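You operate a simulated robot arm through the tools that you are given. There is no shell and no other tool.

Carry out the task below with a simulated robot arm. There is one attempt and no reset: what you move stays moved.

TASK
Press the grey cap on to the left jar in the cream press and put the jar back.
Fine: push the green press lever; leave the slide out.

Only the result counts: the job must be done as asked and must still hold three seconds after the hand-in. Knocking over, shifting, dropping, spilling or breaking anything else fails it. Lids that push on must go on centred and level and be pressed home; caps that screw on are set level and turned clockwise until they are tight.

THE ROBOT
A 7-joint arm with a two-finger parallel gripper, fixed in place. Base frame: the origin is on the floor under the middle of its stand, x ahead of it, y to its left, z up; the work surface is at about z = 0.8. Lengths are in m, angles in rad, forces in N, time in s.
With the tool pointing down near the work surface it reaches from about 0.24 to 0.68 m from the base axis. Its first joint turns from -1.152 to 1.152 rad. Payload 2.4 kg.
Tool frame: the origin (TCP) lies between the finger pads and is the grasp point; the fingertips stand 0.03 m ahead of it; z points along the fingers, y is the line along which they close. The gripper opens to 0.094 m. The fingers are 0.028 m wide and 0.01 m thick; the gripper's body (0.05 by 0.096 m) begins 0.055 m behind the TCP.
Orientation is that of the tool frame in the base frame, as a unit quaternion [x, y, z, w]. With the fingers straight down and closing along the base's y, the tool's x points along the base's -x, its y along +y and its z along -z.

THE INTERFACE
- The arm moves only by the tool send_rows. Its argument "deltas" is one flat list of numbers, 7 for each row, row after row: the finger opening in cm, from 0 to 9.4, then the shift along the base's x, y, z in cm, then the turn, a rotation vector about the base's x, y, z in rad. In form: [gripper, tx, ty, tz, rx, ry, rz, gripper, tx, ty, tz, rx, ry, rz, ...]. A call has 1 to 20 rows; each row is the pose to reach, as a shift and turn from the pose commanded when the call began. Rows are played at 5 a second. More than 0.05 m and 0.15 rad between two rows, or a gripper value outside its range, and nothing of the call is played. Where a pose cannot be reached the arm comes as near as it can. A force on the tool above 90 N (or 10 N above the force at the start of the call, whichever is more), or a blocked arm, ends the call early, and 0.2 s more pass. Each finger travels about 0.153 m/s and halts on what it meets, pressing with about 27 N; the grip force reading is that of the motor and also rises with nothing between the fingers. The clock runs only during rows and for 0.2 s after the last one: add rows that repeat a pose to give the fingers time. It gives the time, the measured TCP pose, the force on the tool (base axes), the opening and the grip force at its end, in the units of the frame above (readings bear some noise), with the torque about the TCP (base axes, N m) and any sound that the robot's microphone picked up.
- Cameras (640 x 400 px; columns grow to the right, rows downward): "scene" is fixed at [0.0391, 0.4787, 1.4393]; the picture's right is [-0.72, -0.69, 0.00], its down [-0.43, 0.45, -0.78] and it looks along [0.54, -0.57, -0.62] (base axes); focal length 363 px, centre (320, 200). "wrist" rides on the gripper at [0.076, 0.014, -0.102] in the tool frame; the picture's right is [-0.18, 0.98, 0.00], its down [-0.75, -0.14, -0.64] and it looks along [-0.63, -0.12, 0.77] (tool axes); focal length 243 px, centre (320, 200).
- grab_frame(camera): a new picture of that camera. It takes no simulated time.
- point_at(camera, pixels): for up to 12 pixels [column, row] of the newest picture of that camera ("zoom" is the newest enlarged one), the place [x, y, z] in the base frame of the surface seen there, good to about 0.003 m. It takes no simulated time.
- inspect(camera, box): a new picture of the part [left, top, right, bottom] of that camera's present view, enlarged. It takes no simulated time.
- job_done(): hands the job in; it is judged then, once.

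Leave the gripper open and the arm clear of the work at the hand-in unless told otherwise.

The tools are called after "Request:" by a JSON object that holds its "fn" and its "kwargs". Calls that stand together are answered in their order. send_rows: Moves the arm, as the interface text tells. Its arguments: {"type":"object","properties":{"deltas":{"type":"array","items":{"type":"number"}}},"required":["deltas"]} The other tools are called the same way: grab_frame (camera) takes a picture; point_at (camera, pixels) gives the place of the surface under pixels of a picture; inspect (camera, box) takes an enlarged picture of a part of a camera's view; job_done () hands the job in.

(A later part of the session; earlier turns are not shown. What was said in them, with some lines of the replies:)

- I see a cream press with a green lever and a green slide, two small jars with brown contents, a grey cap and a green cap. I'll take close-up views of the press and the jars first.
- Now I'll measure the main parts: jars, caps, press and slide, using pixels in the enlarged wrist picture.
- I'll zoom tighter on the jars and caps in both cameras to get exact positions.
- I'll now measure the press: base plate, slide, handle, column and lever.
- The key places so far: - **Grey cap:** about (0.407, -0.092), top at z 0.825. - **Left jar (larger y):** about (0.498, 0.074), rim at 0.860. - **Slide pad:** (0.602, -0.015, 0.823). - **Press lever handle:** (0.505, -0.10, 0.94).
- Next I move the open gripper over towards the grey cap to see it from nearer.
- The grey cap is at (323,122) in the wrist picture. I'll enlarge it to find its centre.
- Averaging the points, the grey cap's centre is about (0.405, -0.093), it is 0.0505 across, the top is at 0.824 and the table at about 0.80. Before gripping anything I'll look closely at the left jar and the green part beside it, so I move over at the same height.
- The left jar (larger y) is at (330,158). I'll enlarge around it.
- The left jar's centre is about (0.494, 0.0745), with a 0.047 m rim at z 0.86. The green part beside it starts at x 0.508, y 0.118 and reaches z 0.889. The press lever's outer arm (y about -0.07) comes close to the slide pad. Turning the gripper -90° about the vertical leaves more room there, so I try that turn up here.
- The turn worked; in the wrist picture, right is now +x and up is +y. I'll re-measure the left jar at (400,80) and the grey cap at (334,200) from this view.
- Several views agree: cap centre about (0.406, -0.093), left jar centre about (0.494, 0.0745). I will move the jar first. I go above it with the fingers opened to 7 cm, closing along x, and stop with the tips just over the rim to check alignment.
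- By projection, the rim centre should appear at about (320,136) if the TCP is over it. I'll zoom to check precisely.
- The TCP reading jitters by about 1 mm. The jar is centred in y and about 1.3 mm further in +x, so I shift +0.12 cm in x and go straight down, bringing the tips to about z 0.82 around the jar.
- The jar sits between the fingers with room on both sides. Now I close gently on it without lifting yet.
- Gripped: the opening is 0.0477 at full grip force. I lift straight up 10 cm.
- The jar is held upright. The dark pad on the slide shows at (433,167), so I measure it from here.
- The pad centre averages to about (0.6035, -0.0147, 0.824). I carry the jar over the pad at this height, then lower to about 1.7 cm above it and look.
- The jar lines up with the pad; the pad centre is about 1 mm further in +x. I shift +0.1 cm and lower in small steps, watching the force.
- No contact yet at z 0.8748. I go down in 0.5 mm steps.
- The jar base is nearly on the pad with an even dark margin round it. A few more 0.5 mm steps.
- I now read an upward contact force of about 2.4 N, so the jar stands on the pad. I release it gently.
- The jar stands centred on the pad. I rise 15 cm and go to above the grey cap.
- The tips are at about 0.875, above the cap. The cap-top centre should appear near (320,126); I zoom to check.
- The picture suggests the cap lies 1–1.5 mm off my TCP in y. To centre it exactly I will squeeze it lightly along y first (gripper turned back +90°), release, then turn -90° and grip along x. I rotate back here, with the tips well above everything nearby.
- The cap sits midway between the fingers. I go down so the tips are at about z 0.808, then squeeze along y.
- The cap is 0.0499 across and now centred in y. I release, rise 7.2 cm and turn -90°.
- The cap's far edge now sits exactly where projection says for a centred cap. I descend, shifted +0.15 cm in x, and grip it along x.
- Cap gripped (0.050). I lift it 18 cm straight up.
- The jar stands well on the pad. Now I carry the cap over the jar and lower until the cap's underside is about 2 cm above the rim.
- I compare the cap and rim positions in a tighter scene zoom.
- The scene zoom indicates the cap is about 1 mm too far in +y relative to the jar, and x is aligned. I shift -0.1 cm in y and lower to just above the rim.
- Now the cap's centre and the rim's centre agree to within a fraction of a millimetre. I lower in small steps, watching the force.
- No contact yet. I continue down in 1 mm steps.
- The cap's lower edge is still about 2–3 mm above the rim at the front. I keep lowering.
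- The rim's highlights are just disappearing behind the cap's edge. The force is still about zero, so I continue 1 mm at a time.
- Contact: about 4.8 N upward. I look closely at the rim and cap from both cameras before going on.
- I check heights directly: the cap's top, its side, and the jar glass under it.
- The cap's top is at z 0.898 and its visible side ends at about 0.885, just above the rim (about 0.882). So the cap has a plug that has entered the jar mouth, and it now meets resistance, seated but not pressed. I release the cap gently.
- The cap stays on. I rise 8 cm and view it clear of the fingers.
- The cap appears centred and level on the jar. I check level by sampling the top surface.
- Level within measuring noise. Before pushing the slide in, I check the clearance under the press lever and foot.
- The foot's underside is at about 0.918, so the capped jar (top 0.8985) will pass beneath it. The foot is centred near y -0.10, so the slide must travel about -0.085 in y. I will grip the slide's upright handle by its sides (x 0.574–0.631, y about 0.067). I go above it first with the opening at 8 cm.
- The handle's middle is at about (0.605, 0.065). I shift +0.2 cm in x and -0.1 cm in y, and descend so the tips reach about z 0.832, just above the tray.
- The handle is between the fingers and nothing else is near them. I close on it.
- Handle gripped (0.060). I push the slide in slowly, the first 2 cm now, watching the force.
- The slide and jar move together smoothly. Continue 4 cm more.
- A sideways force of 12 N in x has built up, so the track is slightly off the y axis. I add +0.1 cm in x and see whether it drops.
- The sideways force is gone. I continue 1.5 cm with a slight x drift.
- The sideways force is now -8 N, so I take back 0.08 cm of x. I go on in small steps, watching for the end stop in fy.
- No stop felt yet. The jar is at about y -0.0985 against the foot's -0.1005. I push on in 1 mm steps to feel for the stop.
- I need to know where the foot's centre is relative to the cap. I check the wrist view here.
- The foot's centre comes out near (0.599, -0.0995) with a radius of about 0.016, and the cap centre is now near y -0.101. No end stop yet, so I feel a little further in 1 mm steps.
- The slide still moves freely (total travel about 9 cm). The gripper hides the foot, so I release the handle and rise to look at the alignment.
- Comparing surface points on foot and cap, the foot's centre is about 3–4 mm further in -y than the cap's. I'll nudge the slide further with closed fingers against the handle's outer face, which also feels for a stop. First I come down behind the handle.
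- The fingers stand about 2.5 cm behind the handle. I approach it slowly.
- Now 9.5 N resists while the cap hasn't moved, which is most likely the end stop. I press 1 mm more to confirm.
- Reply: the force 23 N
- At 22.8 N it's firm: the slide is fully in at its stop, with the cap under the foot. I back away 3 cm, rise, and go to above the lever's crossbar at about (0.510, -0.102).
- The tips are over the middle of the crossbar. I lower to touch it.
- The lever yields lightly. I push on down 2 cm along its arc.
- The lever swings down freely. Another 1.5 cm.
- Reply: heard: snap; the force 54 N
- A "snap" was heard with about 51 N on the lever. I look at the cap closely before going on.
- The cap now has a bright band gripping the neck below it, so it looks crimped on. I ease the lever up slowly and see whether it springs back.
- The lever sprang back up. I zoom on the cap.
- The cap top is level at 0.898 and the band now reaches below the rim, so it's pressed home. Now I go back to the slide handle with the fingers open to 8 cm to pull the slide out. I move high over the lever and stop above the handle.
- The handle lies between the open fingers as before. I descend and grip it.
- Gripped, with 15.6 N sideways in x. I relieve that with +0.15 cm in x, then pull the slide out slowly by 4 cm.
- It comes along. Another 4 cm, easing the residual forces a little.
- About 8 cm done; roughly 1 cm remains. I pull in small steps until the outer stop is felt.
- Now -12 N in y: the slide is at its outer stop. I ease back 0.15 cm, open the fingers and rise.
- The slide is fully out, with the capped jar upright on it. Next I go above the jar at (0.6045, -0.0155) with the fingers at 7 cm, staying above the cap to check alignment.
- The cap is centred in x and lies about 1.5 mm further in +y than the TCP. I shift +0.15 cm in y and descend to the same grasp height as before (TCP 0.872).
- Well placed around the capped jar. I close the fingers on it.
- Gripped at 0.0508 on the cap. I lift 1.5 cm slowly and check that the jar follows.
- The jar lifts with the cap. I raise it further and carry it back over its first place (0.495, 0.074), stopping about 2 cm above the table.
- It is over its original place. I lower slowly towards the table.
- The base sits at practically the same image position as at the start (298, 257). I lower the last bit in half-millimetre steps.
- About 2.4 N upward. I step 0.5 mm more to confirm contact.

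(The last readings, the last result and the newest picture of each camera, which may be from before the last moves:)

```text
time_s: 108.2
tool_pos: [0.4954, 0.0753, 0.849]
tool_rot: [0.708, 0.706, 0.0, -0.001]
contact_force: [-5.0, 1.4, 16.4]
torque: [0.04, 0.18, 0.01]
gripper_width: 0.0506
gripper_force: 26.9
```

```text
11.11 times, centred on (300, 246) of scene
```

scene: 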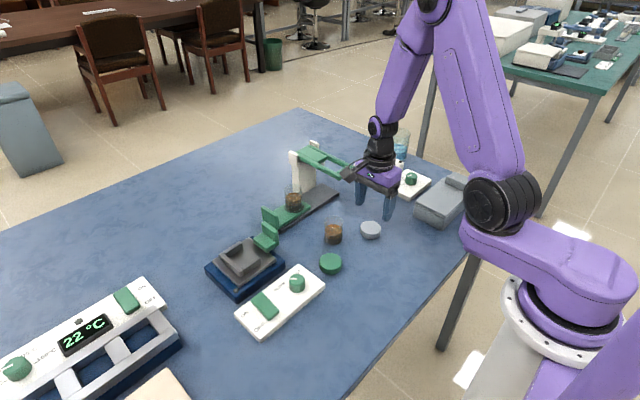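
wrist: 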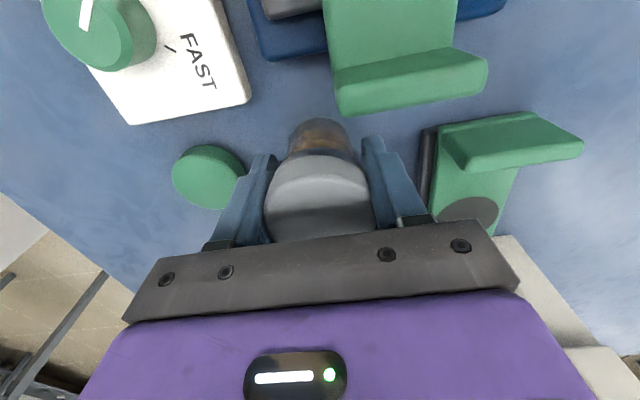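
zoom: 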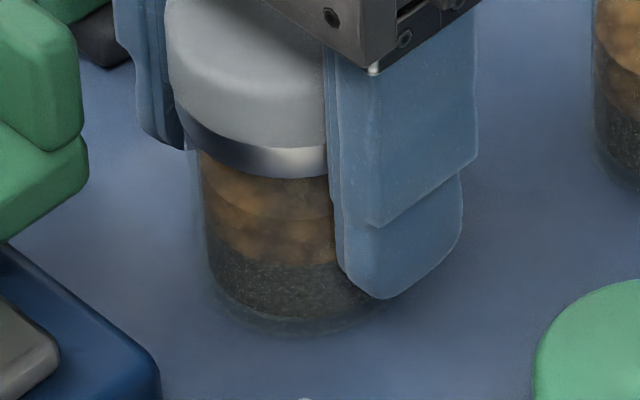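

16 N: the jar is firmly on the table. I relieve 0.5 mm and open the fingers slowly.

Request:
{"fn": "send_rows", "kwargs": {"deltas": [4.2, 0, 0, 0.05, 0, 0, 0, 4.8, 0, 0, 0.05, 0, 0, 0, 5.3, 0, 0, 0.05, 0, 0, 0, 6, 0, 0, 0.05, 0, 0, 0, 7, 0, 0, 0.05, 0, 0, 0, 7, 0, 0, 0.05, 0, 0, 0]}}

Request:
{"fn": "inspect", "kwargs": {"camera": "scene", "box": [276, 222, 324, 264]}}

```text
time_s: 109.6
tool_pos: [0.4953, 0.0749, 0.849]
tool_rot: [0.707, 0.707, 0.0, 0.0]
contact_force: [0.2, -0.8, -0.3]
torque: [-0.01, 0.01, 0.0]
gripper_width: 0.0702
gripper_force: 0.1
```

```text
9.52 times, centred on (300, 243) of scene
```

zoom: 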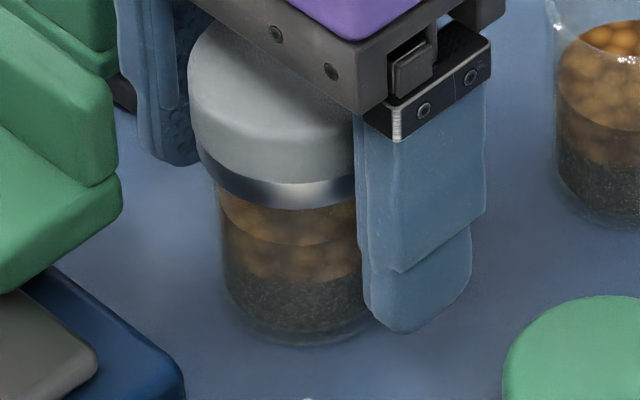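

The jar is free and upright. I rise straight up 15 cm and open fully, clear of everything.

Request:
{"fn": "send_rows", "kwargs": {"deltas": [7, 0, 0, 1.5, 0, 0, 0, 7, 0, 0, 4, 0, 0, 0, 7, 0, 0, 7, 0, 0, 0, 7, 0, 0, 10, 0, 0, 0, 8, 0, 0, 13, 0, 0, 0, 9.4, -2, 0, 16, 0, 0, 0, 9.4, -5, 0, 19, 0, 0, 0, 9.4, -8, 0, 21, 0, 0, 0, 9.4, -8, 0, 21, 0, 0, 0]}}

Request:
{"fn": "grab_frame", "kwargs": {"camera": "scene"}}

Request:
{"fn": "inspect", "kwargs": {"camera": "scene", "box": [220, 140, 380, 280]}}

Request:
{"fn": "inspect", "kwargs": {"camera": "scene", "box": [276, 222, 324, 264]}}

```text
time_s: 111.6
tool_pos: [0.4149, 0.0737, 1.0597]
tool_rot: [0.707, 0.707, -0.001, 0.0]
contact_force: [0.1, 0.8, 0.5]
torque: [0.0, -0.02, 0.01]
gripper_width: 0.094
gripper_force: 0.1
```

```text
taken
```

scene: 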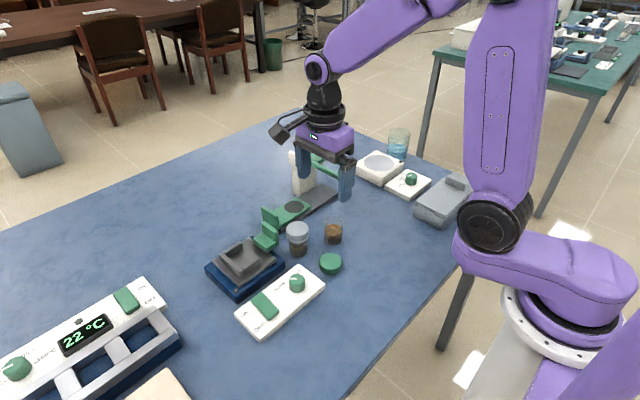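

```text
2.86 times, centred on (300, 210) of scene
```

zoom: 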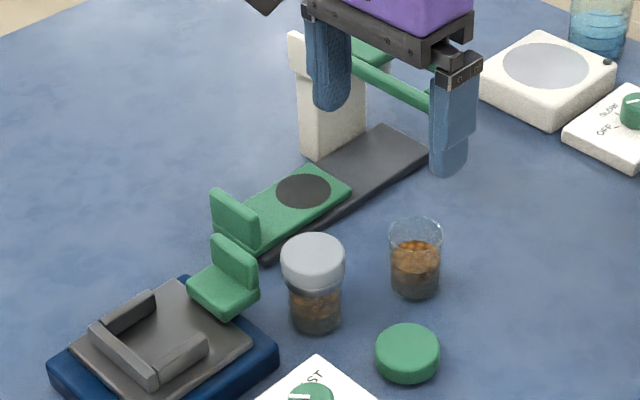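

```text
9.52 times, centred on (300, 243) of scene
```

zoom: 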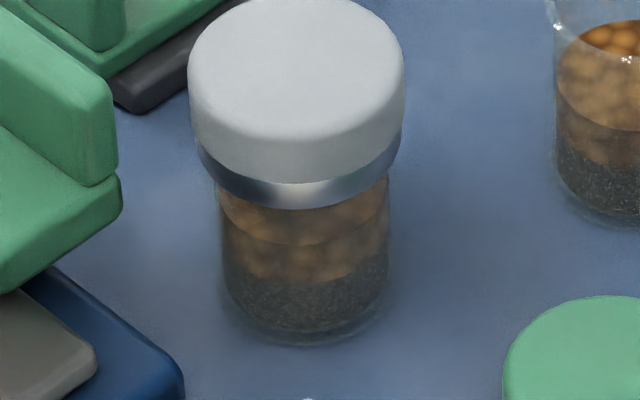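

The jar is back with the cap on. I check that the cap is level and centred, and confirm the jar's place by points.

Request:
{"fn": "point_at", "kwargs": {"camera": "zoom", "pixels": [[296, 80], [210, 70], [385, 70], [296, 20], [296, 120], [240, 30], [350, 30], [240, 115], [350, 115], [300, 345], [300, 195], [296, 160]]}}

Request:
{"fn": "grab_frame", "kwargs": {"camera": "wrist"}}

```text
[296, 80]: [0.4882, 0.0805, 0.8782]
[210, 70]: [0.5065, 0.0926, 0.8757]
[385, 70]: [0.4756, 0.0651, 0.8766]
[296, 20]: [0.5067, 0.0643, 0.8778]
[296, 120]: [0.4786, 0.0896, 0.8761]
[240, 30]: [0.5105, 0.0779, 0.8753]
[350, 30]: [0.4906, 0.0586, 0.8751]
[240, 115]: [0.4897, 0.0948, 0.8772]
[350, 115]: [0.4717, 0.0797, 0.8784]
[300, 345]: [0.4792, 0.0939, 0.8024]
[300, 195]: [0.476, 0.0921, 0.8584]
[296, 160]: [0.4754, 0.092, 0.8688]
```

```text
taken
```

wrist: 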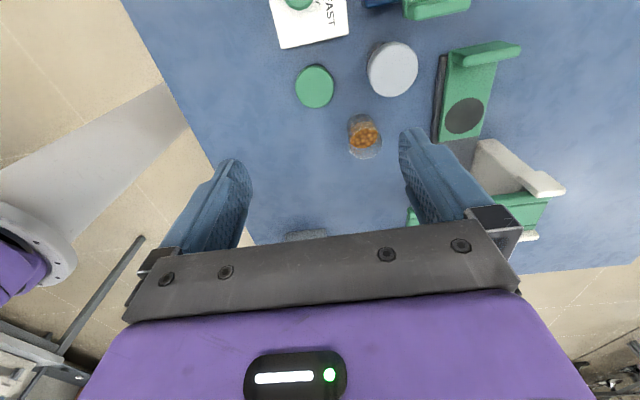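

The state before hand-in:
- **Cap:** level within noise (top 0.875–0.878) and centred on the jar.
- **Jar:** back at its first spot, within measuring noise.
- **Press:** the slide is out, with its pad at the same pixel as at the start, and the lever is up.
- **Arm:** gripper open and clear of everything.

I hand the job in.

Request:
{"fn": "job_done", "kwargs": {}}

```text
The job is handed in.
```

I pressed the grey cap onto the left jar in the cream press and set the jar back in its place. I've handed the job in, but no verdict came back.

- **Cap:** I put the grey cap on the jar by hand, pushed the slide in to its stop, then pushed the green lever once. I heard a snap at about 51 N. The cap now has a bright band gripping the neck, and it sits centred and level within about 2 mm.
- **Jar:** it stands upright at about (0.495, 0.074), within a few millimetres of where it started.
- **Press:** the lever sprang back up, and I pulled the slide out to its outer stop and left it out.
- **Surroundings:** nothing else looks moved in the final picture. The gripper is open and clear of the work.
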